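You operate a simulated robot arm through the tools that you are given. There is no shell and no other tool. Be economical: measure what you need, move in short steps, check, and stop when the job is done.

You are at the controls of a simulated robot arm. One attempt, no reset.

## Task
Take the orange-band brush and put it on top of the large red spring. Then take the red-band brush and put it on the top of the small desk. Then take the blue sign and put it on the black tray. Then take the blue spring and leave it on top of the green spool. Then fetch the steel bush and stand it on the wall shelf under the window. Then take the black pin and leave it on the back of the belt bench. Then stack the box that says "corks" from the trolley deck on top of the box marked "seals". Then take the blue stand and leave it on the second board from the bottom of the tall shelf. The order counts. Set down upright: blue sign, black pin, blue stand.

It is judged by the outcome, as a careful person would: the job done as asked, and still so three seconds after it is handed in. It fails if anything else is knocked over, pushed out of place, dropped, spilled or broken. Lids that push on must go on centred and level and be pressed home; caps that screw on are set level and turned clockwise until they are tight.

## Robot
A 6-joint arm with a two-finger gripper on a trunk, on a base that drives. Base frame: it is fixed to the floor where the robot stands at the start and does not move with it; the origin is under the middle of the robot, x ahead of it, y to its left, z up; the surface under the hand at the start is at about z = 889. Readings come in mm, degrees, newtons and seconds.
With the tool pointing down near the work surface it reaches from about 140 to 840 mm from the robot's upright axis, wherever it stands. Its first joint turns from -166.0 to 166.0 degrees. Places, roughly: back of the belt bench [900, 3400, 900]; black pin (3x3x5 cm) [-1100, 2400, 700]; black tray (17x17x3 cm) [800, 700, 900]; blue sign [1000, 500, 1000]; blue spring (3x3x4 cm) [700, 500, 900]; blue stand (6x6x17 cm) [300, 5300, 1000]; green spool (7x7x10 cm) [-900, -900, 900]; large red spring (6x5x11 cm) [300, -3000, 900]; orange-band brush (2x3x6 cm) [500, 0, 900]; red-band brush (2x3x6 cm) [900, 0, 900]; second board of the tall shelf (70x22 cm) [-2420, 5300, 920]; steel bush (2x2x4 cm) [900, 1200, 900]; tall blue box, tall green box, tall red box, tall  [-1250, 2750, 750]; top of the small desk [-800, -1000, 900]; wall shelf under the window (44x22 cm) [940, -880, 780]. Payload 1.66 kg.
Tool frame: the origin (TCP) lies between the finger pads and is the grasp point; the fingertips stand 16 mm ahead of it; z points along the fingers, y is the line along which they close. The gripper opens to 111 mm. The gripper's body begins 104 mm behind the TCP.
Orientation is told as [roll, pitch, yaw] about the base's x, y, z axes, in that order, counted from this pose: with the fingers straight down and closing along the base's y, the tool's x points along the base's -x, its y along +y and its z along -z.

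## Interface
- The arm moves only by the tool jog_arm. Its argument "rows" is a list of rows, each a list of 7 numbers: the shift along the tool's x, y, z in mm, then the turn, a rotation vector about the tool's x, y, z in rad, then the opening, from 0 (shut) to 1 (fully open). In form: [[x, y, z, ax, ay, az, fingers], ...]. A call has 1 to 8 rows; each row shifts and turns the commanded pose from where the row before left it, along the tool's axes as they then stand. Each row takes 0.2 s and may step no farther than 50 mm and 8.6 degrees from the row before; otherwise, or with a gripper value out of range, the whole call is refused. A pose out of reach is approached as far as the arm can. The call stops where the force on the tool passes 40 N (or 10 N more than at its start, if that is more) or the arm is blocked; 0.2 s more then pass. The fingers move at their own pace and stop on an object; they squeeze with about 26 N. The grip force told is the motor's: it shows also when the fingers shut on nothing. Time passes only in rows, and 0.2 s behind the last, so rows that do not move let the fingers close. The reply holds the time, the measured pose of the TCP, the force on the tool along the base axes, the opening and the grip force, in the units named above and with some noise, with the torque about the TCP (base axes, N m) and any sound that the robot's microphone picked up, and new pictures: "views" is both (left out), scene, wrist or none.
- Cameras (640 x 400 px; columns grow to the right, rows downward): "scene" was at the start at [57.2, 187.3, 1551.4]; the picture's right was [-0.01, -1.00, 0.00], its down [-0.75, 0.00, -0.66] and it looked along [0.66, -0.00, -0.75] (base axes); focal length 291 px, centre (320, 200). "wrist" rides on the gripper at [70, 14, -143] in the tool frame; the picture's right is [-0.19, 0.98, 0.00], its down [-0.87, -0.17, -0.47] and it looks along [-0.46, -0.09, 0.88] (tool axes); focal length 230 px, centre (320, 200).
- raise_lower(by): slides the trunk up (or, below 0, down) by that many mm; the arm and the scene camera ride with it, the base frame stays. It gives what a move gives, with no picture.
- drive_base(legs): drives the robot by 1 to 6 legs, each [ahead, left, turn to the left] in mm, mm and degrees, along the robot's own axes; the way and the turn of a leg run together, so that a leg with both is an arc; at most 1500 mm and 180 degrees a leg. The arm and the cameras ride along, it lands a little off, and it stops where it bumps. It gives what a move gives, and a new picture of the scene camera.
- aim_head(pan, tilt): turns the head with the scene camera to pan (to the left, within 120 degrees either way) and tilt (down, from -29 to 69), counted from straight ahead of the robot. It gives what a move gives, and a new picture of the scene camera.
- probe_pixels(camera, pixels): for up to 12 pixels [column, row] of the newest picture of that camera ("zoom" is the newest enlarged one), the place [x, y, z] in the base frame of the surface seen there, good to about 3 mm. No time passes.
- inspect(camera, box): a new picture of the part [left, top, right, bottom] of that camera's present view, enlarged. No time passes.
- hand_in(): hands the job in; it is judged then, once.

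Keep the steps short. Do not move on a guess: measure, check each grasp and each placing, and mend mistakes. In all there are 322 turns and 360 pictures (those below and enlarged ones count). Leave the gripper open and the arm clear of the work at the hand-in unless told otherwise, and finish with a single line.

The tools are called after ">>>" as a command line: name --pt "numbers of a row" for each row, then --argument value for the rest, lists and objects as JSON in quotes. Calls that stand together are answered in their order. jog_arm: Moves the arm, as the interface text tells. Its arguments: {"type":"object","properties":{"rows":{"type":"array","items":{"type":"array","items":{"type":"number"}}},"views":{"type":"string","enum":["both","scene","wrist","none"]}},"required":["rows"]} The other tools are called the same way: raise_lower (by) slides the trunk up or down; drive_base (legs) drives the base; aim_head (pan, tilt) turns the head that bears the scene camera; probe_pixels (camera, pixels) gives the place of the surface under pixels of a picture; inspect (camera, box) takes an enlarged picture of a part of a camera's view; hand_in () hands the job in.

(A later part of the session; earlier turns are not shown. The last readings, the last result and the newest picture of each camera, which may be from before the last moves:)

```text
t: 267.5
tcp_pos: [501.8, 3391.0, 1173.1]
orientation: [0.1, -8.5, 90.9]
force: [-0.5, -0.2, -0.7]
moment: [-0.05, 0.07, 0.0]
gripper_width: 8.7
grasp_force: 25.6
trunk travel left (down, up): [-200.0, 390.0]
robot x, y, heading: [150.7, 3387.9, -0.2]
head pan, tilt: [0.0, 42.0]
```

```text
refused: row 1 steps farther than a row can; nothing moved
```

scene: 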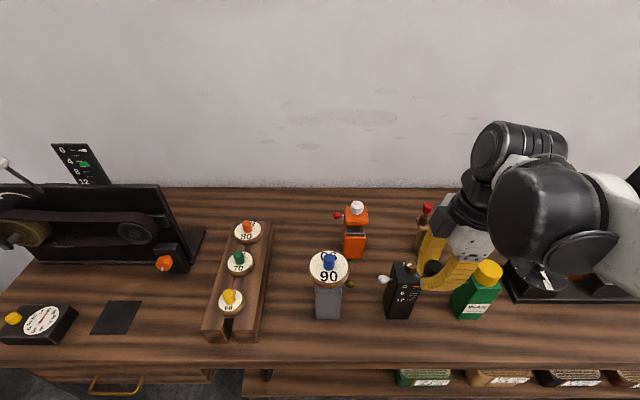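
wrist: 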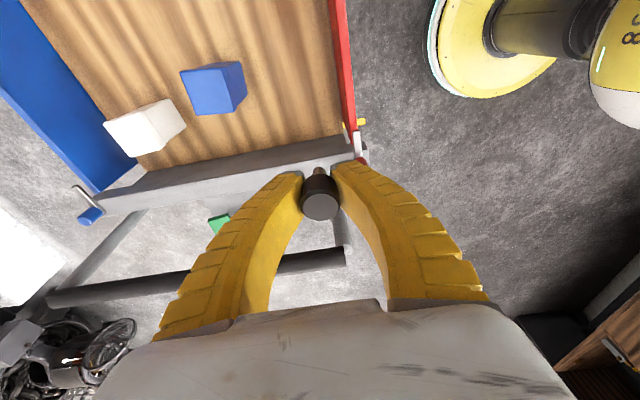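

>>> jog_arm --pt "0 -45 -20 0 0 0 0" --pt "0 -48 0 0 0 0 0" --pt "0 -48 0 0 0 0 0" --pt "0 -48 0 0 0 0 0" --pt "0 -48 0 0 0 0 0" --pt "0 -48 0 0 0 0 0" --pt "0 -48 0 0 0 0 0" --pt "0 -48 0 0 0 0 0" --views "both"

>>> inspect --camera "scene" --box '[330, 80, 490, 200]'

```text
t: 269.3
tcp_pos: [886.2, 3394.4, 1193.5]
orientation: [0.1, -8.7, 90.9]
force: [-0.5, 0.2, -0.3]
moment: [0.01, 0.03, 0.0]
gripper_width: 8.3
grasp_force: 25.7
trunk travel left (down, up): [-200.0, 390.0]
robot x, y, heading: [154.8, 3388.6, 0.0]
head pan, tilt: [0.0, 42.0]
```

scene: 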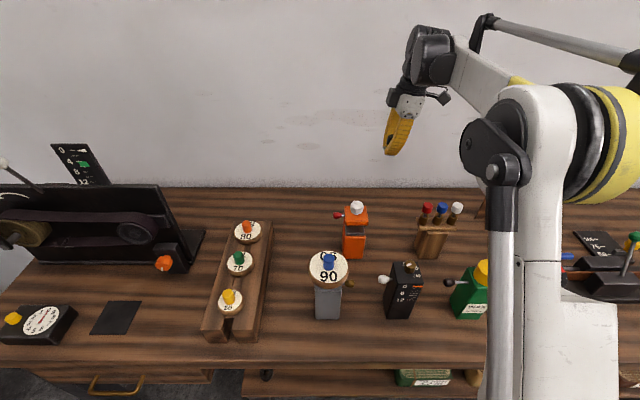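
wrist: 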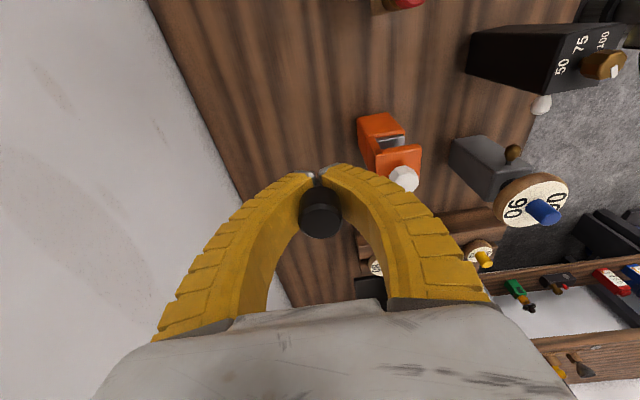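

```text
3.33 times, centred on (410, 140) of scene
```

zoom: 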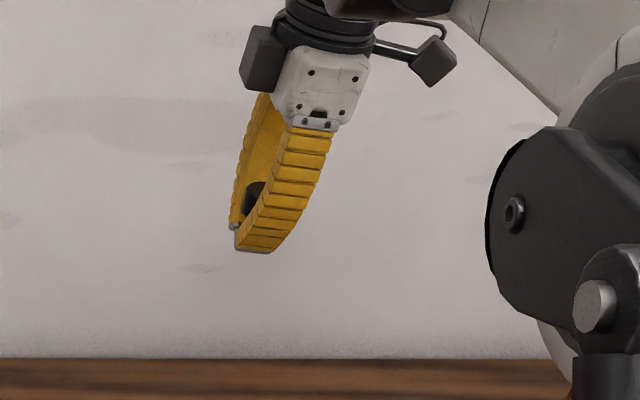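

I'll measure where the pin sits relative to the TCP now.

>>> inspect --camera "wrist" --box '[270, 150, 370, 250]'

>>> probe_pixels --camera "zoom" --pixels '[[320, 280], [250, 280], [385, 280], [320, 235], [320, 330], [320, 210], [320, 175], [320, 155]]'

```text
4.00 times, centred on (320, 200) of wrist
```

zoom: 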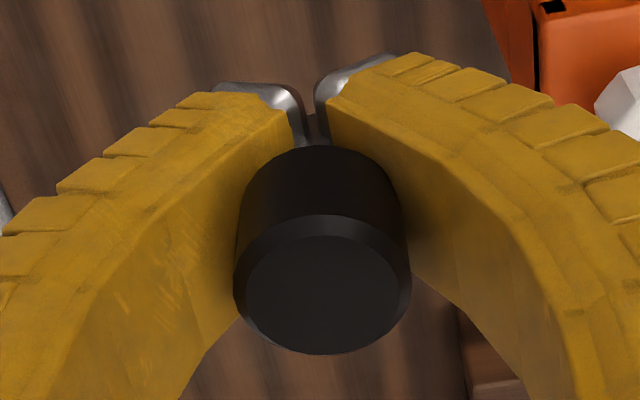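

```text
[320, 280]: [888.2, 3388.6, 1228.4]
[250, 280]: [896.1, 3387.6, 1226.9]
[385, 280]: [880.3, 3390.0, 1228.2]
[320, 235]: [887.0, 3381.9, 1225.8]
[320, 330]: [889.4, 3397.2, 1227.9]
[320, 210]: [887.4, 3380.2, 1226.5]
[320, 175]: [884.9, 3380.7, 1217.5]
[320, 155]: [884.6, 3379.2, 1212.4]
```

The pin's top is at z 1228 and its bottom is about 4 mm inside the fingertips; it's still level. My plan is to lower until the fingertips almost touch the bench, then open in tiny steps so the fingers guide it down. I'll go down vertically to z≈920.

>>> jog_arm --pt "6.8 0 45 0 0 0 0" --pt "6.8 0 45 0 0 0 0" --pt "6.8 0 45 0 0 0 0" --pt "6.8 0 45 0 0 0 0" --pt "6.8 0 45 0 0 0 0" --pt "6.8 0 45 0 0 0 0" --views "both"

>>> inspect --camera "scene" --box '[320, 120, 480, 240]'

```text
t: 270.7
tcp_pos: [882.2, 3394.1, 920.5]
orientation: [0.2, -8.7, 91.0]
force: [-0.3, -0.1, -0.5]
moment: [0.01, 0.0, -0.02]
gripper_width: 8.1
grasp_force: 26.1
trunk travel left (down, up): [-200.0, 390.0]
robot x, y, heading: [150.1, 3390.2, 0.3]
head pan, tilt: [0.0, 42.0]
```

scene: 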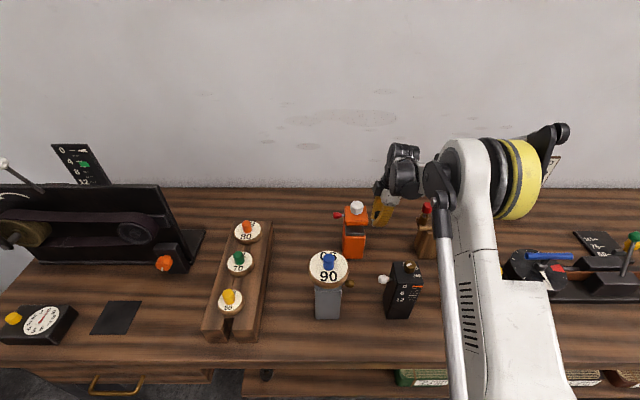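
wrist: 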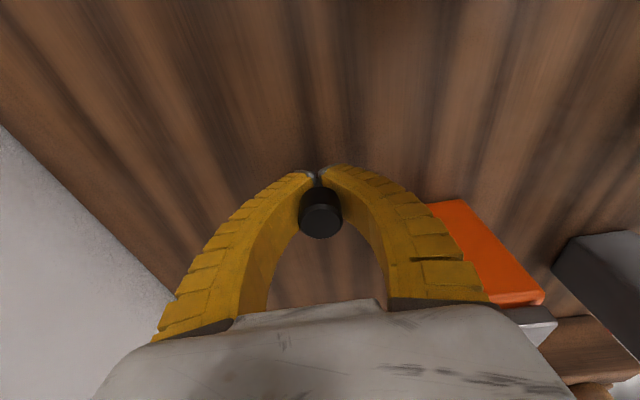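

```text
3.33 times, centred on (400, 180) of scene
```

zoom: 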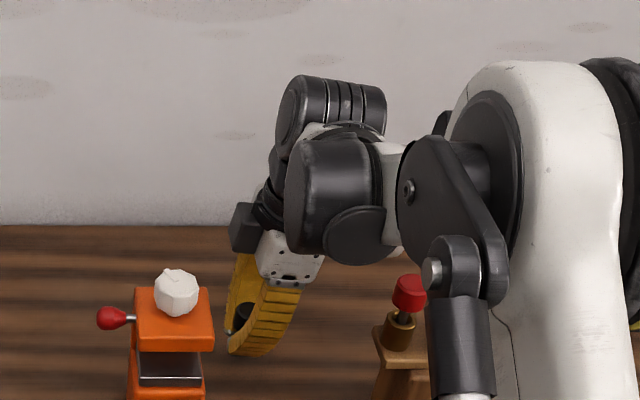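

>>> jog_arm --pt "2.2 0 15 0 0 0 0" --pt "0.6 0 4 0 0 0 0" --pt "0.3 0 2 0 0 0 0" --views "none"

```text
t: 271.5
tcp_pos: [882.7, 3393.6, 900.7]
orientation: [0.1, -8.5, 90.9]
force: [-0.2, 0.4, 0.6]
moment: [0.05, 0.03, -0.01]
gripper_width: 7.8
grasp_force: 26.5
trunk travel left (down, up): [-200.0, 390.0]
robot x, y, heading: [152.9, 3388.3, 0.2]
head pan, tilt: [0.0, 42.0]
```

>>> jog_arm --pt "0.2 0 1.2 0 0 0 0" --pt "0.2 0 1.2 0 0 0 0" --views "none"

```text
t: 272.1
tcp_pos: [882.3, 3395.7, 898.1]
orientation: [0.1, -8.7, 91.0]
force: [-0.1, 0.4, 0.0]
moment: [-0.06, 0.02, 0.02]
gripper_width: 7.8
grasp_force: 25.9
trunk travel left (down, up): [-200.0, 390.0]
robot x, y, heading: [152.8, 3386.5, 0.3]
head pan, tilt: [0.0, 42.0]
```

>>> jog_arm --pt "0.2 0 1.2 0 0 0 0" --pt "0.2 0 1.2 0 0 0 0" --views "none"

```text
t: 272.7
tcp_pos: [882.4, 3392.6, 895.4]
orientation: [0.1, -8.6, 90.9]
force: [-0.1, -1.0, 0.3]
moment: [-0.05, -0.02, 0.01]
gripper_width: 7.9
grasp_force: 25.9
trunk travel left (down, up): [-200.0, 390.0]
robot x, y, heading: [153.3, 3385.3, 0.1]
head pan, tilt: [0.0, 42.0]
```

>>> jog_arm --pt "0.2 0 1 0 0 0 0" --pt "0.2 0 1 0 0 0 0" --views "wrist"

>>> inspect --camera "wrist" --box '[270, 130, 370, 250]'

>>> probe_pixels --camera "wrist" --pixels '[[320, 222], [310, 222], [330, 222], [320, 212], [320, 230], [320, 160]]'

```text
t: 273.3
tcp_pos: [882.9, 3394.3, 893.0]
orientation: [0.0, -8.6, 90.9]
force: [0.3, -0.2, 1.5]
moment: [0.01, -0.05, 0.0]
gripper_width: 7.7
grasp_force: 25.9
trunk travel left (down, up): [-200.0, 390.0]
robot x, y, heading: [155.7, 3388.3, 0.1]
head pan, tilt: [0.0, 42.0]
```

wrist: 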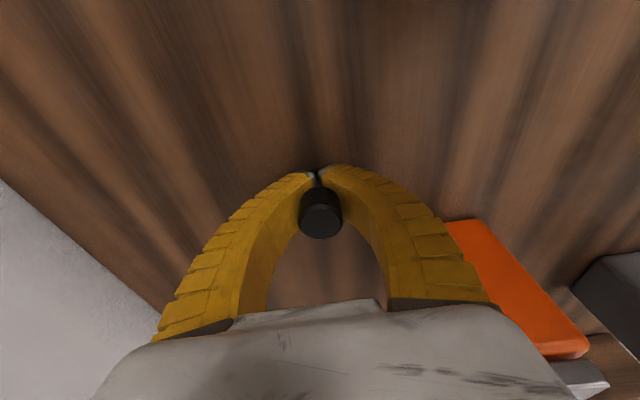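

```text
3.33 times, centred on (320, 190) of wrist
```

zoom: 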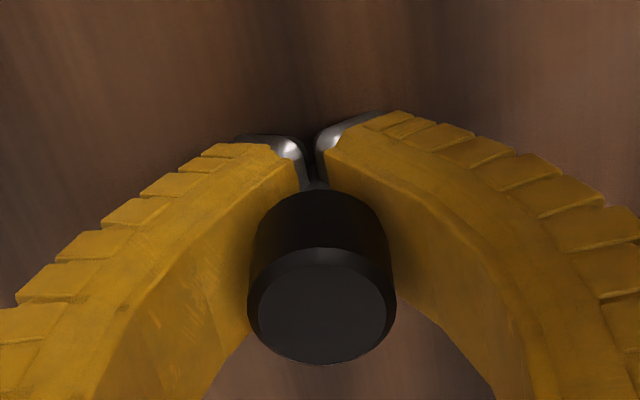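

```text
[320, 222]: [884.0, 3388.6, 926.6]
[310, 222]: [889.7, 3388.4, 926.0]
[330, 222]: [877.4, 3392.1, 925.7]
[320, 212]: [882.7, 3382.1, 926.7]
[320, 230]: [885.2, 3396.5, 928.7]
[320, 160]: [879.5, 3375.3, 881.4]
```

The pin's top is at z 927, so its bottom is about at the bench (z 880). One small step more to feel contact.

>>> jog_arm --pt "0.1 0 0.8 0 0 0 0" --views "none"

```text
t: 273.7
tcp_pos: [883.7, 3394.2, 894.4]
orientation: [-0.1, -8.6, 90.9]
force: [1.7, 1.3, 4.8]
moment: [-0.03, 0.02, 0.04]
gripper_width: 7.7
grasp_force: 26.2
trunk travel left (down, up): [-200.0, 390.0]
robot x, y, heading: [151.5, 3390.4, 0.2]
head pan, tilt: [0.0, 42.0]
```

Contact at 4.8 N. Opening in tiny steps.

>>> jog_arm --pt "0 0 0 0 0 0 0.08" --pt "0 0 0 0 0 0 0.09" --pt "0 0 0 0 0 0 0.1" --pt "0 0 0 0 0 0 0.11" --pt "0 0 0 0 0 0 0.12" --pt "0 0 0 0 0 0 0.13" --pt "0 0 0 0 0 0 0.14" --views "wrist"

>>> inspect --camera "wrist" --box '[270, 130, 370, 250]'

```text
t: 275.3
tcp_pos: [881.2, 3393.5, 893.3]
orientation: [0.1, -8.6, 91.0]
force: [0.6, 0.2, 12.9]
moment: [-0.17, 0.0, 0.01]
gripper_width: 13.7
grasp_force: 0.0
trunk travel left (down, up): [-200.0, 390.0]
robot x, y, heading: [152.3, 3389.4, 0.1]
head pan, tilt: [0.0, 42.0]
```

wrist: 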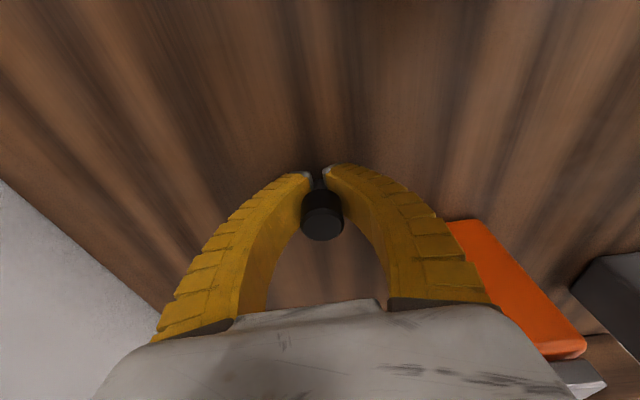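

```text
3.33 times, centred on (320, 190) of wrist
```

zoom: 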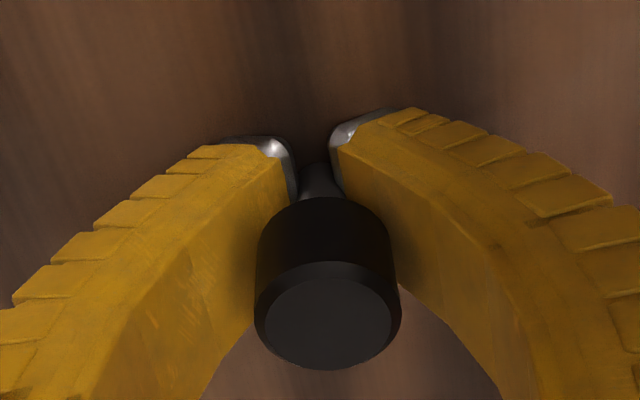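

The pin now stands on its own, with fingers around it. I'll open further, past the head width, before rising.

>>> jog_arm --pt "0 0 0 0 0 0 0.17" --pt "0 0 0 0 0 0 0.21" --pt "0 0 0 0 0 0 0.26" --pt "0 0 0 0 0 0 0.32" --pt "0 0 0 0 0 0 0.4" --pt "0 0 0 0 0 0 0.47" --views "wrist"

```text
t: 276.7
tcp_pos: [881.4, 3393.4, 893.8]
orientation: [0.0, -8.6, 90.9]
force: [1.0, 0.1, 20.3]
moment: [-0.14, 0.01, 0.0]
gripper_width: 50.1
grasp_force: 0.2
trunk travel left (down, up): [-200.0, 390.0]
robot x, y, heading: [155.4, 3390.6, 0.3]
head pan, tilt: [0.0, 42.0]
```

wrist: 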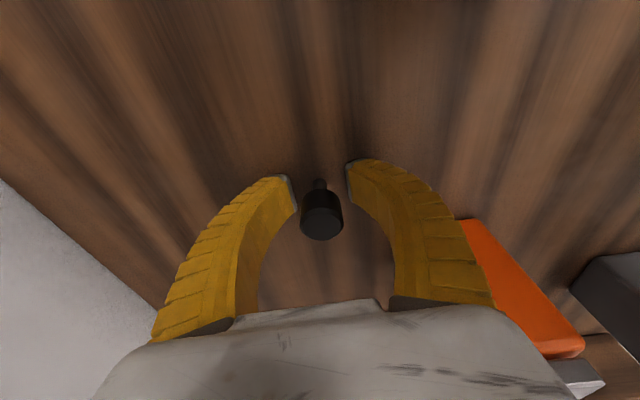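

The pin stands free and upright. I'll rise vertically.

>>> jog_arm --pt "-2.2 0 -15 0 0 0 0.47" --pt "-4.5 0 -30 0 0 0 0.47" --pt "-6.7 0 -45 0 0 0 0.47" --pt "-6.7 0 -45 0 0 0 0.47" --pt "-6.7 0 -45 0 0 0 0.47" --pt "-6.7 0 -45 0 0 0 0.47" --pt "-6.7 0 -45 0 0 0 0.47" --views "both"

>>> inspect --camera "scene" --box '[330, 170, 450, 250]'

```text
t: 278.3
tcp_pos: [880.9, 3392.4, 1164.8]
orientation: [0.0, -8.6, 91.0]
force: [0.3, 1.5, 0.0]
moment: [-0.03, -0.04, 0.01]
gripper_width: 54.4
grasp_force: 1.4
trunk travel left (down, up): [-200.0, 390.0]
robot x, y, heading: [150.2, 3388.0, 0.2]
head pan, tilt: [0.0, 42.0]
```

scene: 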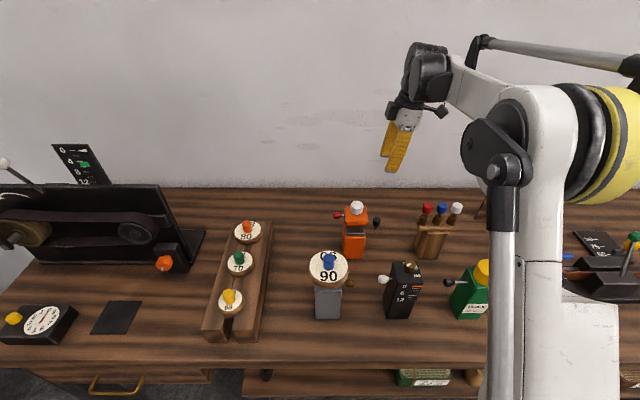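
wrist: 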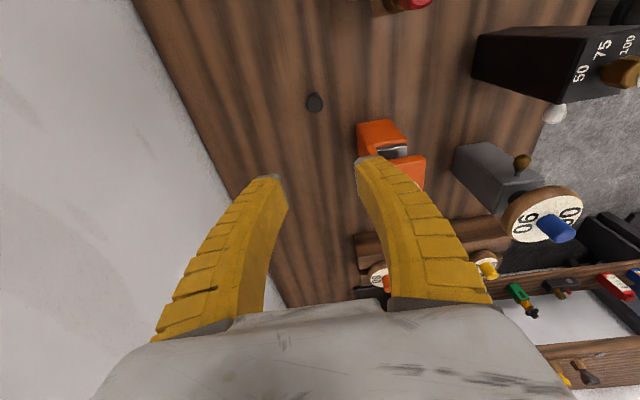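

```text
5.00 times, centred on (390, 210) of scene
```

zoom: 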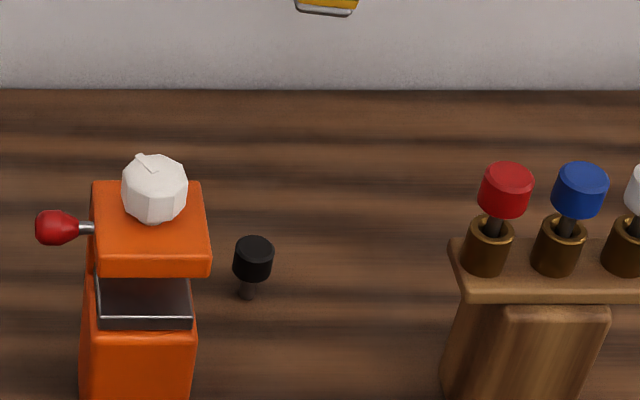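

The pin stands upright at the back of the belt bench. Next, the boxes on the trolley. I'll retract and straighten the tool.

>>> jog_arm --pt "0 46 -10 0 0 0 0.47" --pt "0 46 0 0 0 0 0.47" --pt "0 46 0 0 0 0 0.47" --pt "0 46 0 0 0 0 0.47" --pt "0 46 0 0 0 0 0.47" --pt "0 46 0 0 0 0 0.47" --pt "0 46 0 0 0 0 0.47" --pt "0 46 0 0 0 0 0.47" --views "none"

>>> jog_arm --pt "0 0 0 0 0.149 0 0.6" --pt "0 0 0 0 0 0.145 0.6" --pt "0 0 0 0 0 0.145 0.6" --pt "0 0 0 0 0 0.145 0.6" --pt "0 0 0 0 0 0.145 0.6" --pt "0 0 0 0 0 0.145 0.6" --pt "0 0 0 0 0 0.145 0.6" --views "none"

>>> jog_arm --pt "0 0 0 0 0 0.145 0.6" --pt "0 0 0 0 0 0.145 0.6" --pt "0 0 0 0 0 0.145 0.6" --pt "0 0 0 0 0 0.145 0.6" --pt "0 0 0 0 0 0.13 0.6" --views "none"

>>> drive_base --legs '[[-250, -250, 0], [0, 0, 90]]'

>>> aim_head --pan 75 --tilt 25

```text
t: 280.1
tcp_pos: [513.2, 3385.5, 1175.2]
orientation: [0.1, -8.5, 90.9]
force: [-0.9, 0.8, 0.4]
moment: [0.03, -0.03, -0.02]
gripper_width: 54.6
grasp_force: 1.5
trunk travel left (down, up): [-200.0, 390.0]
robot x, y, heading: [150.2, 3388.2, 0.3]
head pan, tilt: [0.0, 42.0]
```

```text
t: 281.7
tcp_pos: [514.4, 3386.1, 1175.7]
orientation: [0.1, 0.0, 41.0]
force: [0.3, 0.5, -0.6]
moment: [-0.03, 0.01, 0.02]
gripper_width: 68.6
grasp_force: 1.3
trunk travel left (down, up): [-200.0, 390.0]
robot x, y, heading: [152.8, 3386.0, 0.3]
head pan, tilt: [0.0, 42.0]
```

```text
t: 282.9
tcp_pos: [515.0, 3384.9, 1174.7]
orientation: [0.2, 0.0, 0.3]
force: [0.2, -0.2, 0.0]
moment: [0.0, -0.03, -0.03]
gripper_width: 68.5
grasp_force: 1.1
trunk travel left (down, up): [-200.0, 390.0]
robot x, y, heading: [149.4, 3389.4, 0.4]
head pan, tilt: [0.0, 42.0]
```

```text
t: 289.1
tcp_pos: [-102.3, 3498.4, 1175.3]
orientation: [0.0, -0.1, 91.5]
force: [0.2, 0.0, 0.8]
moment: [0.01, 0.03, -0.01]
gripper_width: 68.3
grasp_force: 1.1
trunk travel left (down, up): [-200.0, 390.0]
robot x, y, heading: [-96.5, 3134.6, 91.4]
head pan, tilt: [0.0, 42.0]
```

scene: 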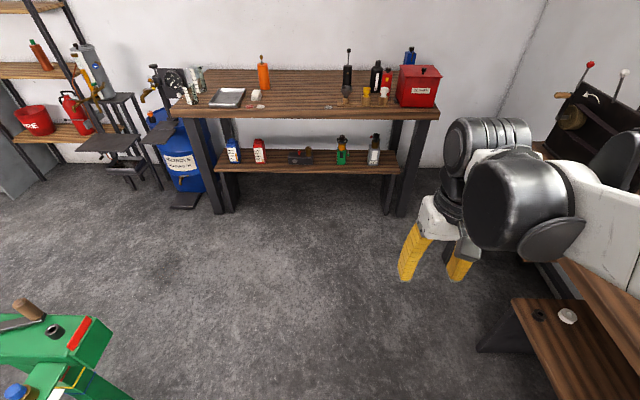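

```text
t: 290.5
tcp_pos: [-101.3, 3497.0, 1175.3]
orientation: [0.1, 0.0, 91.5]
force: [0.8, -0.1, -0.8]
moment: [-0.03, -0.02, 0.0]
gripper_width: 68.3
grasp_force: 1.0
trunk travel left (down, up): [-200.0, 390.0]
robot x, y, heading: [-98.9, 3134.6, 91.4]
head pan, tilt: [75.0, 25.0]
```

scene: 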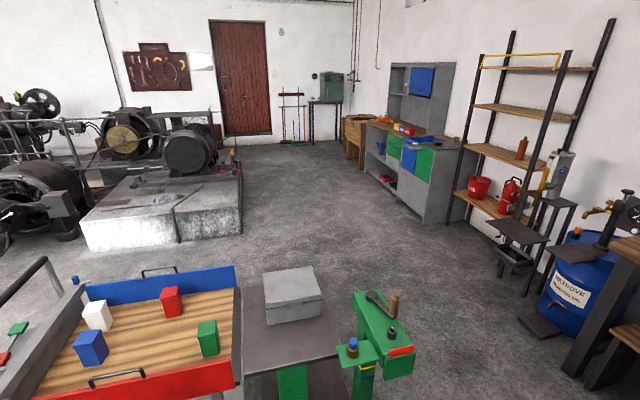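

>>> inspect --camera "scene" --box '[60, 270, 250, 390]'

>>> probe_pixels --camera "zoom" --pixels '[[125, 125], [95, 225], [370, 80], [500, 180], [150, 150], [480, 165], [350, 70], [75, 220], [250, 180]]'

```text
3.33 times, centred on (155, 330) of scene
```

zoom: 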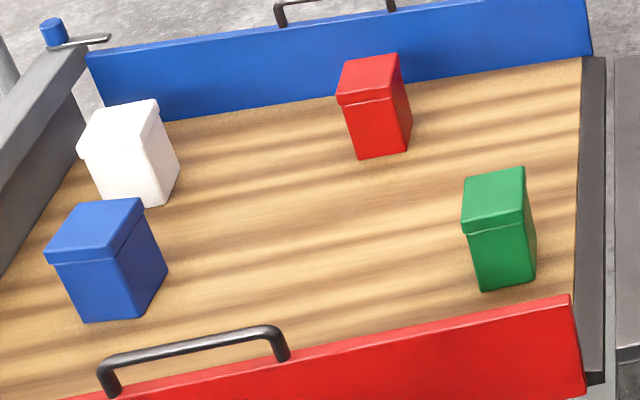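

```text
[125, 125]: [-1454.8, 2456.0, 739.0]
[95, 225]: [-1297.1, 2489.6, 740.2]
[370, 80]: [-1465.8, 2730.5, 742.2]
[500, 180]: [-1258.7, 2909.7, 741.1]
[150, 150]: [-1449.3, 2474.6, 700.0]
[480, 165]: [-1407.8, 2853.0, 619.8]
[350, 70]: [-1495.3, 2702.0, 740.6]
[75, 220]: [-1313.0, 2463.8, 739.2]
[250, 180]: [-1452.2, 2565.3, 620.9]
```

No labels show on the +x or +y faces. I'll drive round to the handle end of the trolley, about [-1600, 1480] facing +y, to read the other faces.

>>> drive_base --legs '[[-1450, 200, 0], [-180, 1340, 0]]'

>>> aim_head --pan -12 --tilt 32

```text
t: 304.1
tcp_pos: [-1594.4, 1827.5, 1175.3]
orientation: [0.1, -0.1, 92.0]
force: [-0.6, 0.8, -1.1]
moment: [0.01, 0.0, -0.02]
gripper_width: 68.5
grasp_force: 0.8
trunk travel left (down, up): [-200.0, 390.0]
robot x, y, heading: [-1585.1, 1462.6, 92.0]
head pan, tilt: [75.0, 25.0]
```

scene: 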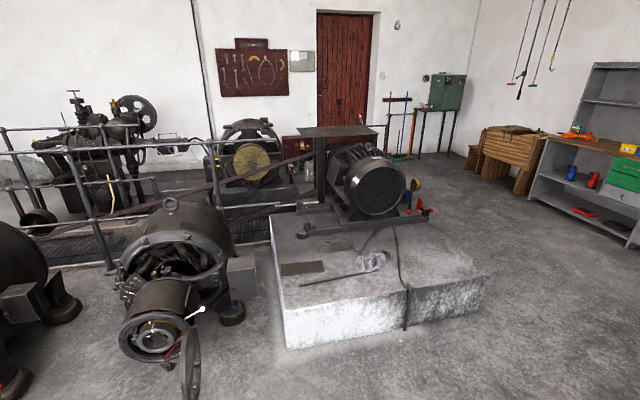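

```text
t: 305.8
tcp_pos: [-1594.9, 1826.6, 1175.1]
orientation: [0.2, 0.1, 92.0]
force: [-0.5, 0.2, 0.1]
moment: [0.01, -0.02, 0.0]
gripper_width: 68.5
grasp_force: 1.0
trunk travel left (down, up): [-200.0, 390.0]
robot x, y, heading: [-1585.7, 1463.0, 92.0]
head pan, tilt: [-12.0, 32.0]
```

scene: 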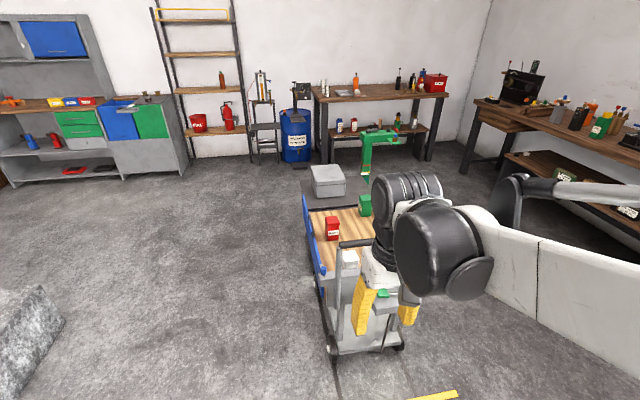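

>>> inspect --camera "scene" --box '[295, 185, 395, 285]'

>>> inspect --camera "wrist" --box '[0, 0, 640, 400]'

```text
4.00 times, centred on (345, 235) of scene
```

zoom: 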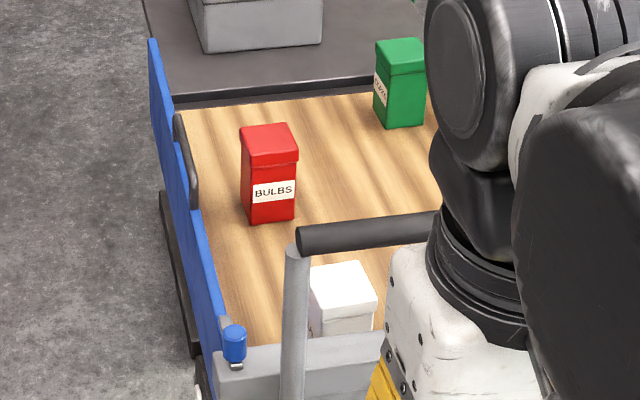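

```text
1.00 times, centred on (320, 200) of wrist (not enlarged: the box is as wide or as high as the picture)
```

zoom: 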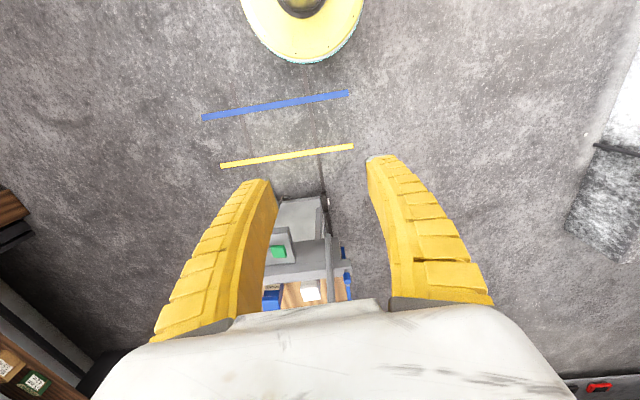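

Red reads BULBS, and green has a label on its -x face. I'll zoom on it.

>>> inspect --camera "scene" --box '[380, 190, 406, 220]'

>>> probe_pixels --camera "scene" --pixels '[[40, 300], [60, 330], [5, 380], [230, 330]]'

```text
13.33 times, centred on (393, 205) of scene
```

zoom: 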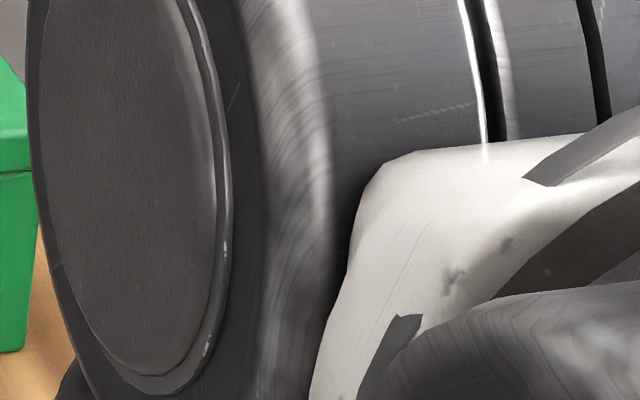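

```text
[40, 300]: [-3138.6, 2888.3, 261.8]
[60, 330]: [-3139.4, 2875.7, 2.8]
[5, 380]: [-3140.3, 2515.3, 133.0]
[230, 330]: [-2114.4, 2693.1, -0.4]
```

There's ample room on the trolley's -x side. I'll drive to about [-2150, 2600] and face +x.

>>> drive_base --legs '[[50, 560, 0], [1100, 0, 0], [0, 0, -92]]'

>>> aim_head --pan 0 --tilt 42

```text
t: 318.1
tcp_pos: [-1839.6, 2596.0, 1175.0]
orientation: [0.0, 0.0, 1.9]
force: [-0.1, -0.5, -0.6]
moment: [0.0, -0.01, 0.03]
gripper_width: 68.6
grasp_force: 0.8
trunk travel left (down, up): [-200.0, 390.0]
robot x, y, heading: [-2204.0, 2590.6, 1.7]
head pan, tilt: [-12.0, 32.0]
```

scene: 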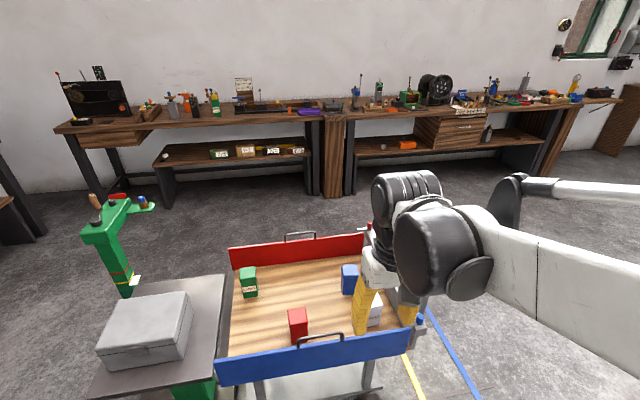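

```text
t: 318.8
tcp_pos: [-1839.8, 2595.9, 1175.0]
orientation: [0.1, 0.1, 2.0]
force: [0.7, -0.1, 0.0]
moment: [-0.02, -0.01, 0.01]
gripper_width: 68.3
grasp_force: 1.0
trunk travel left (down, up): [-200.0, 390.0]
robot x, y, heading: [-2201.1, 2589.0, 1.6]
head pan, tilt: [0.0, 42.0]
```

scene: 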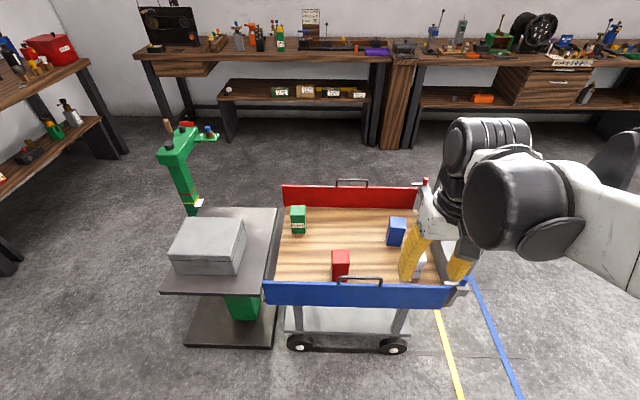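

>>> inspect --camera "scene" --box '[270, 190, 450, 300]'

>>> inspect --camera "scene" --box '[285, 200, 315, 240]'

>>> inspect --camera "scene" --box '[380, 210, 412, 252]'

```text
3.56 times, centred on (360, 245) of scene
```

zoom: 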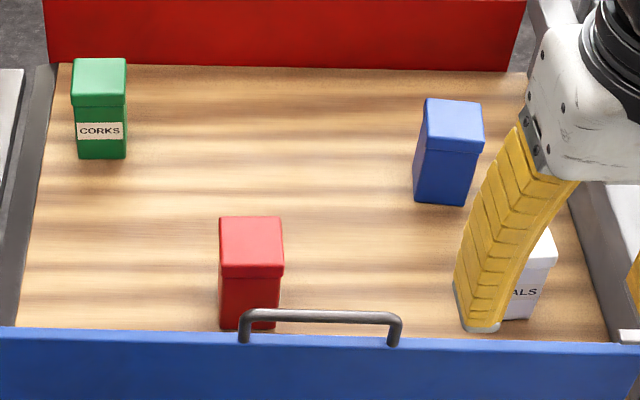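

```text
10.00 times, centred on (300, 220) of scene
```

zoom: 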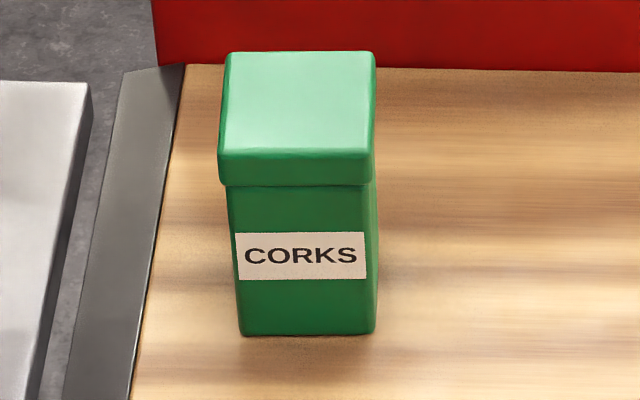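

```text
9.52 times, centred on (396, 231) of scene
```

zoom: 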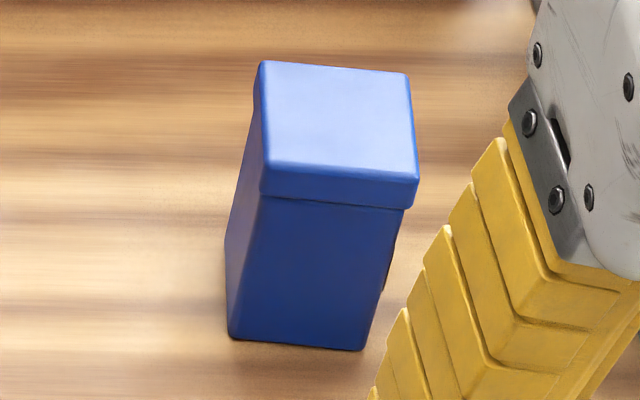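

Green reads CORKS. White shows "…ALS", likely SEALS, which I'll verify. I'll drive closer, to about [-1900, 2740].

>>> drive_base --legs '[[300, 150, -1.6]]'

>>> inspect --camera "scene" --box '[330, 200, 520, 330]'

```text
t: 321.0
tcp_pos: [-1540.1, 2742.0, 1175.3]
orientation: [0.0, 0.1, 0.5]
force: [0.5, -0.3, -0.8]
moment: [-0.05, 0.02, 0.0]
gripper_width: 68.5
grasp_force: 1.3
trunk travel left (down, up): [-200.0, 390.0]
robot x, y, heading: [-1899.3, 2744.7, 0.3]
head pan, tilt: [0.0, 42.0]
```

scene: 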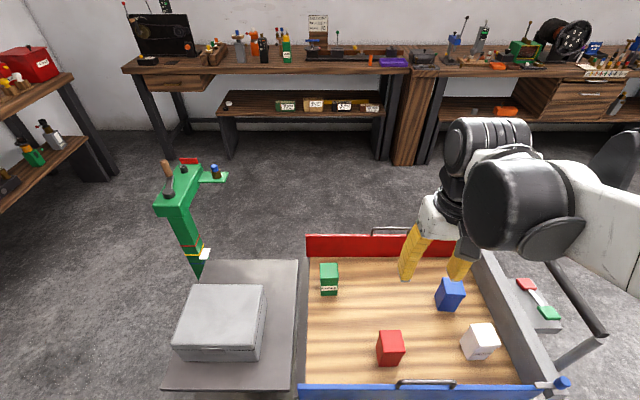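

```text
3.08 times, centred on (425, 265) of scene
```

zoom: 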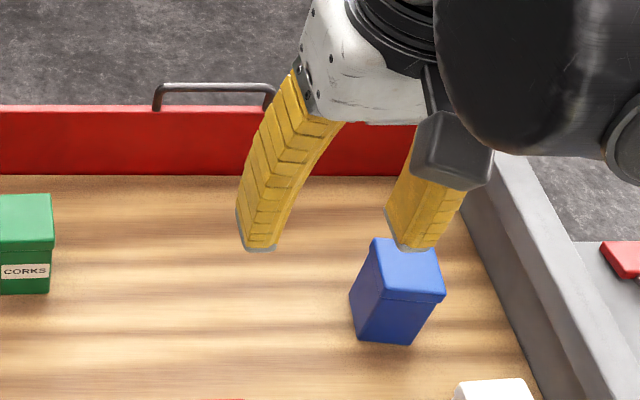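

I'll zoom on the white box, and probe the green and white boxes.

>>> inspect --camera "scene" --box '[455, 315, 505, 370]'

>>> probe_pixels --camera "zoom" --pixels '[[180, 90], [400, 85], [130, 210], [420, 200], [280, 150], [280, 290], [280, 330]]'

>>> probe_pixels --camera "scene" --pixels '[[329, 272], [321, 265], [336, 265], [321, 277], [337, 277], [329, 292], [329, 330], [420, 383], [300, 350]]'

```text
7.27 times, centred on (480, 342) of scene
```

zoom: 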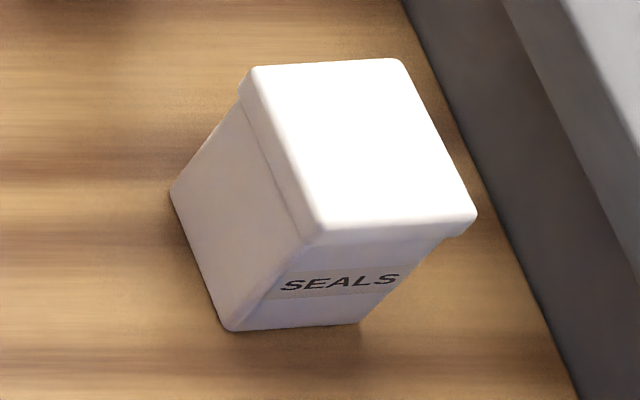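

```text
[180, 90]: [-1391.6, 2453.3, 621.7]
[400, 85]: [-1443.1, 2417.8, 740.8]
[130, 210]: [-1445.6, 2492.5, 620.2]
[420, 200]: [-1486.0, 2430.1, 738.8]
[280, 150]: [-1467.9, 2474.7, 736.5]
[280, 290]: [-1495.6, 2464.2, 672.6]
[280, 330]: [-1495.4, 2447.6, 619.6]
```

```text
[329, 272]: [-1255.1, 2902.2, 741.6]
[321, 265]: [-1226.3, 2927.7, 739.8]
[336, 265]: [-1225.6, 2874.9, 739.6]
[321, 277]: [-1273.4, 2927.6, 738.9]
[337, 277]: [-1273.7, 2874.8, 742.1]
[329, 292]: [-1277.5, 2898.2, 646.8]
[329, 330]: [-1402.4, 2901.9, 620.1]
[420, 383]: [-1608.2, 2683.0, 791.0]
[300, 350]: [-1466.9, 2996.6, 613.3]
```

White reads SEALS. I'll measure its top's corners for position and yaw.

>>> inspect --camera "scene" --box '[455, 315, 505, 370]'

>>> probe_pixels --camera "zoom" --pixels '[[258, 78], [392, 68], [465, 208], [318, 225], [358, 145], [326, 70], [430, 140], [395, 215], [285, 150]]'

```text
7.27 times, centred on (480, 342) of scene
```

zoom: 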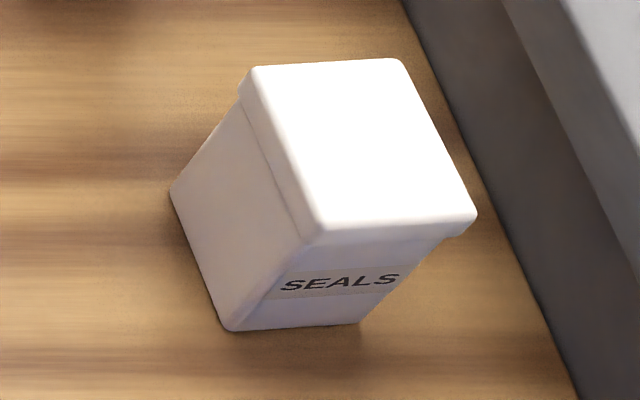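

```text
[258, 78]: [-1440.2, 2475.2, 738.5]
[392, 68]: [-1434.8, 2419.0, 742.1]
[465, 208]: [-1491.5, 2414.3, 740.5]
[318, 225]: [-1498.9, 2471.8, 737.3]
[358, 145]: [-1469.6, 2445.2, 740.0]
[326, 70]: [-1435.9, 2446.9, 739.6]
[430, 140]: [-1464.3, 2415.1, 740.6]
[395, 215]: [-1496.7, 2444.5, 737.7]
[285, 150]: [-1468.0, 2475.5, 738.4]
```

White (SEALS): centre [-1466, 2445], yaw ≈5°, top z 740. Green (CORKS): centre [-1251, 2901], yaw ≈0, about 58 mm square. I'll lower the trunk 150 mm and move over the green box.

>>> raise_lower --by -150

>>> jog_arm --pt "-42 23 0 0 0 0 0.8" --pt "-42 23 0 0 0 0 0.8" --pt "-42 23 0 0 0 0 0.8" --pt "-42 23 0 0 0 0 0.8" --pt "-42 23 0 0 0 0 0.8" --pt "-42 23 0 0 0 0 0.8" --pt "-38 21 0 0 0 0 0.8" --views "both"

```text
t: 322.8
tcp_pos: [-1540.0, 2740.5, 1025.1]
orientation: [0.1, 0.0, 0.4]
force: [-0.2, -0.5, 0.2]
moment: [0.0, 0.0, 0.01]
gripper_width: 68.5
grasp_force: 1.9
trunk travel left (down, up): [-50.0, 540.0]
robot x, y, heading: [-1902.1, 2745.6, 0.4]
head pan, tilt: [0.0, 42.0]
```

```text
t: 324.4
tcp_pos: [-1254.0, 2900.4, 1024.5]
orientation: [0.1, 0.2, 0.5]
force: [0.9, -0.8, 0.8]
moment: [0.02, -0.01, -0.01]
gripper_width: 89.7
grasp_force: 0.7
trunk travel left (down, up): [-50.0, 540.0]
robot x, y, heading: [-1902.8, 2739.7, 0.5]
head pan, tilt: [0.0, 42.0]
```

scene: 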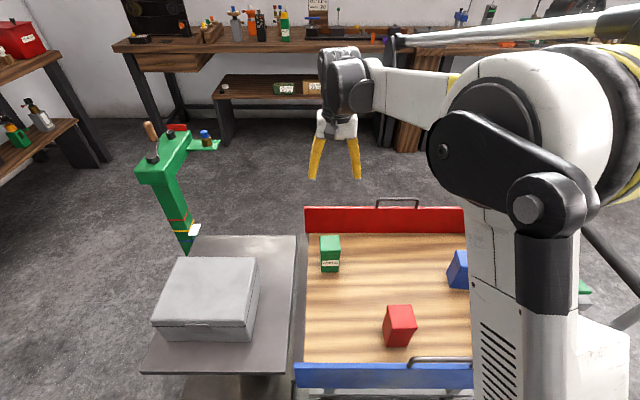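
wrist: 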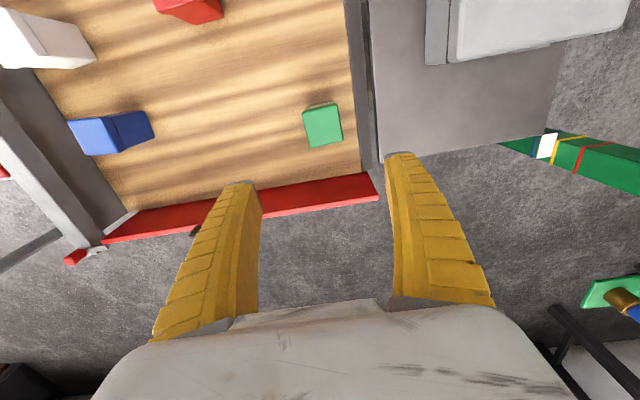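

>>> probe_pixels --camera "wrist" --pixels '[[323, 125], [305, 112], [338, 106], [309, 146], [341, 141], [372, 190], [365, 120], [250, 212]]'

>>> jog_arm --pt "-2 0 48 0 0 0 0.8" --pt "0 0 48 0 0 0 0.8" --pt "0 0 48 0 0 0 0.8" --views "wrist"

```text
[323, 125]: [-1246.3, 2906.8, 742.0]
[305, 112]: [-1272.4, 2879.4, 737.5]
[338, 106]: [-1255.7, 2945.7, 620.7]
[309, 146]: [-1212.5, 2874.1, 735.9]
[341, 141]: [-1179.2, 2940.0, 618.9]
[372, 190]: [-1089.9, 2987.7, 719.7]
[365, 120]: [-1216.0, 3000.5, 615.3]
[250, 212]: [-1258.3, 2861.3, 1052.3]
```

```text
t: 325.2
tcp_pos: [-1252.4, 2900.3, 880.8]
orientation: [0.1, 0.0, 0.4]
force: [-0.5, -0.8, 1.0]
moment: [-0.01, -0.02, 0.0]
gripper_width: 90.0
grasp_force: 0.6
trunk travel left (down, up): [-50.0, 540.0]
robot x, y, heading: [-1904.6, 2745.1, 0.4]
head pan, tilt: [0.0, 42.0]
```

wrist: 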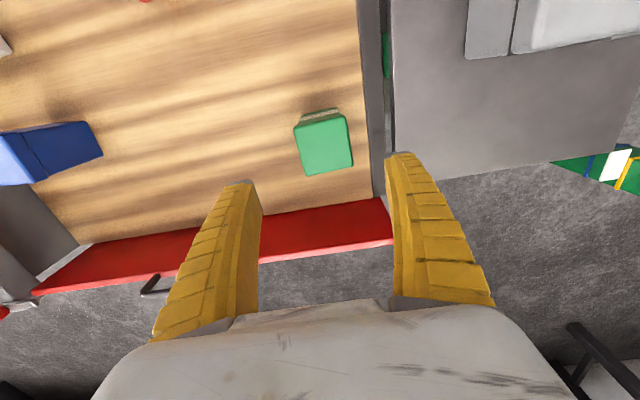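

>>> probe_pixels --camera "wrist" --pixels '[[323, 148], [296, 130], [343, 118], [308, 172], [350, 163], [322, 118], [300, 120]]'

```text
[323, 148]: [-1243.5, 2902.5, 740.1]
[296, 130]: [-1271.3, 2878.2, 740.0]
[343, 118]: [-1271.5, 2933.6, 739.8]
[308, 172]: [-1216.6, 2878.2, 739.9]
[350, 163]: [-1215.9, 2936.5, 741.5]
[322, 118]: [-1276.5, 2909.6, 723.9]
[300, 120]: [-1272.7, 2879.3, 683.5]
```

Refined centre is [-1244, 2907]. I'll shift and descend to z≈688, gripping the body below the lid.

>>> jog_arm --pt "-8 6.5 40 0 0 0 0.8" --pt "0 0 48 0 0 0 0.8" --pt "0 0 48 0 0 0 0.8" --pt "0 0 40 0 0 0 0.8" --pt "0 0 17 0 0 0 0.8" --views "wrist"

```text
t: 326.4
tcp_pos: [-1244.3, 2907.5, 687.0]
orientation: [0.2, 0.1, 0.3]
force: [-0.1, -0.1, -0.3]
moment: [0.01, -0.02, 0.0]
gripper_width: 90.1
grasp_force: 0.6
trunk travel left (down, up): [-50.0, 540.0]
robot x, y, heading: [-1899.1, 2743.8, 0.3]
head pan, tilt: [0.0, 42.0]
```

wrist: 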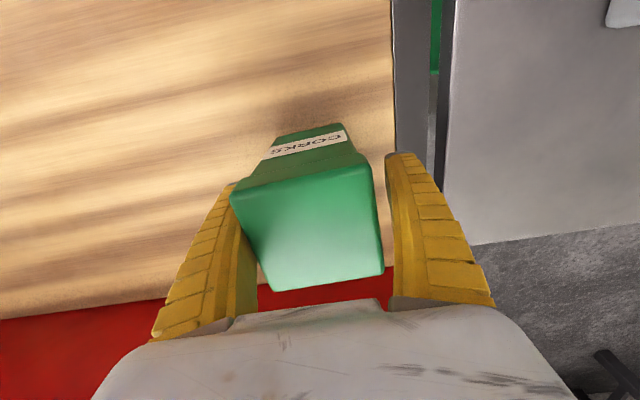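

>>> jog_arm --pt "0 -4 0 0 0 0 0.8" --pt "0 0 0 0 0 0 0.65" --pt "0 0 0 0 0 0 0.5" --pt "0 0 0 0 0 0 0.4" --pt "0 0 0 0 0 0 0.4" --views "wrist"

```text
t: 327.6
tcp_pos: [-1243.2, 2904.9, 687.5]
orientation: [0.1, 0.0, 0.4]
force: [1.2, 0.8, 2.8]
moment: [0.08, 0.04, 0.02]
gripper_width: 60.9
grasp_force: 25.6
trunk travel left (down, up): [-50.0, 540.0]
robot x, y, heading: [-1906.0, 2743.9, -0.0]
head pan, tilt: [0.0, 42.0]
```

wrist: 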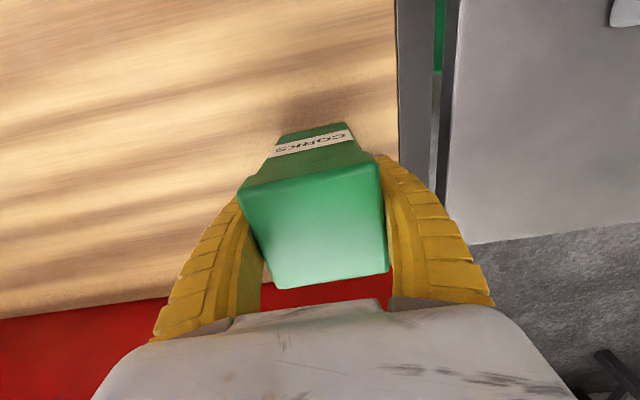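

Gripped. Lifting 25 mm to check, then higher.

>>> jog_arm --pt "0 0 -10 0 0 0 0.4" --pt "0 0 -20 0 0 0 0.4" --pt "0 0 -45 0 0 0 0.4" --pt "0 0 -48 0 0 0 0.4" --pt "0 0 -48 0 0 0 0.4" --pt "0 0 -48 0 0 0 0.4" --views "both"

```text
t: 329.0
tcp_pos: [-1243.4, 2903.9, 908.8]
orientation: [0.1, 0.0, 0.4]
force: [0.5, -0.4, -2.5]
moment: [-0.01, 0.02, 0.0]
gripper_width: 60.5
grasp_force: 25.8
trunk travel left (down, up): [-50.0, 540.0]
robot x, y, heading: [-1904.6, 2740.6, 0.3]
head pan, tilt: [0.0, 42.0]
```

scene: 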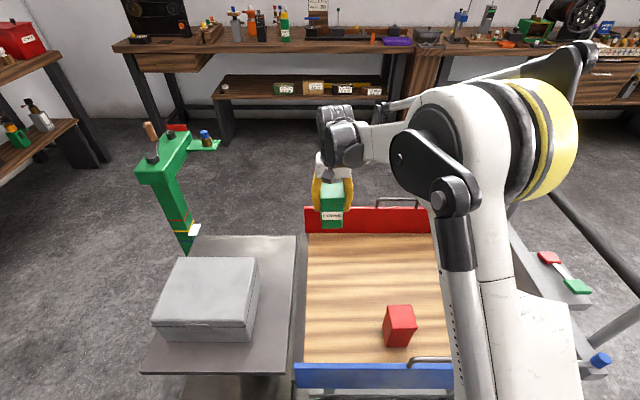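
wrist: 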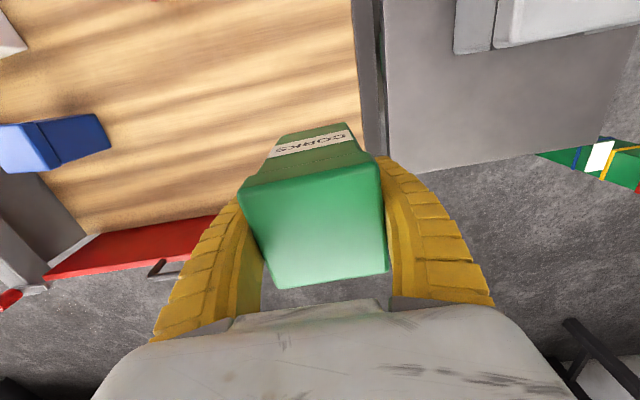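

Held well. I'll carry it over the white box, with a +4.6° yaw to align with it.

>>> jog_arm --pt "22 -42 0 0 0 0 0.4" --pt "22 -42 0 0 0 0 0.4" --pt "22 -42 0 0 0 0 0.4" --pt "22 -42 0 0 0 0 0.4" --pt "22 -42 0 0 0 0 0.4" --pt "22 -42 0 0 0 0 0.4" --pt "22 -42 0 0 0 0 0.4" --pt "22 -42 0 0 0 0 0.4" --views "none"

>>> jog_arm --pt "24 -40 0 0 0 0 0.4" --pt "24 -40 0 0 0 0 0.4" --pt "2 -40 0 0 0 0 0.4" --pt "0 0 0 0 0 -0.08 0.4" --views "both"

```text
t: 330.8
tcp_pos: [-1413.4, 2567.2, 907.9]
orientation: [0.1, 0.2, 0.4]
force: [-0.7, 0.3, -2.9]
moment: [0.01, -0.03, -0.01]
gripper_width: 60.6
grasp_force: 26.0
trunk travel left (down, up): [-50.0, 540.0]
robot x, y, heading: [-1904.0, 2742.1, 0.2]
head pan, tilt: [0.0, 42.0]
```

```text
t: 331.8
tcp_pos: [-1462.8, 2447.0, 907.7]
orientation: [0.1, 0.0, 5.0]
force: [-0.6, -0.1, -2.9]
moment: [0.0, 0.02, 0.05]
gripper_width: 60.7
grasp_force: 25.9
trunk travel left (down, up): [-50.0, 540.0]
robot x, y, heading: [-1904.5, 2746.4, 0.3]
head pan, tilt: [0.0, 42.0]
```

scene: 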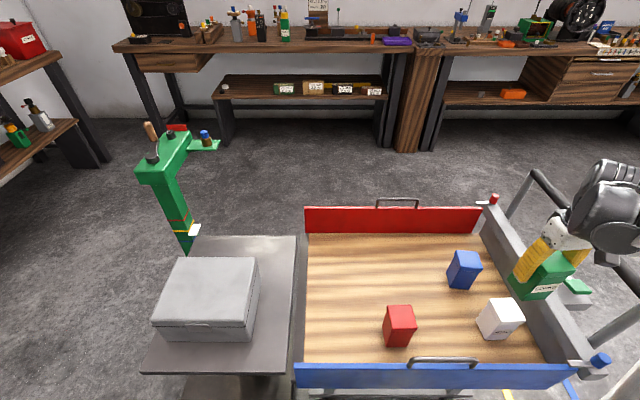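
wrist: 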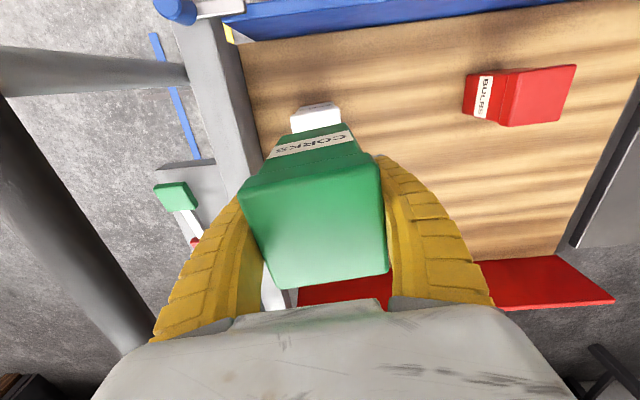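

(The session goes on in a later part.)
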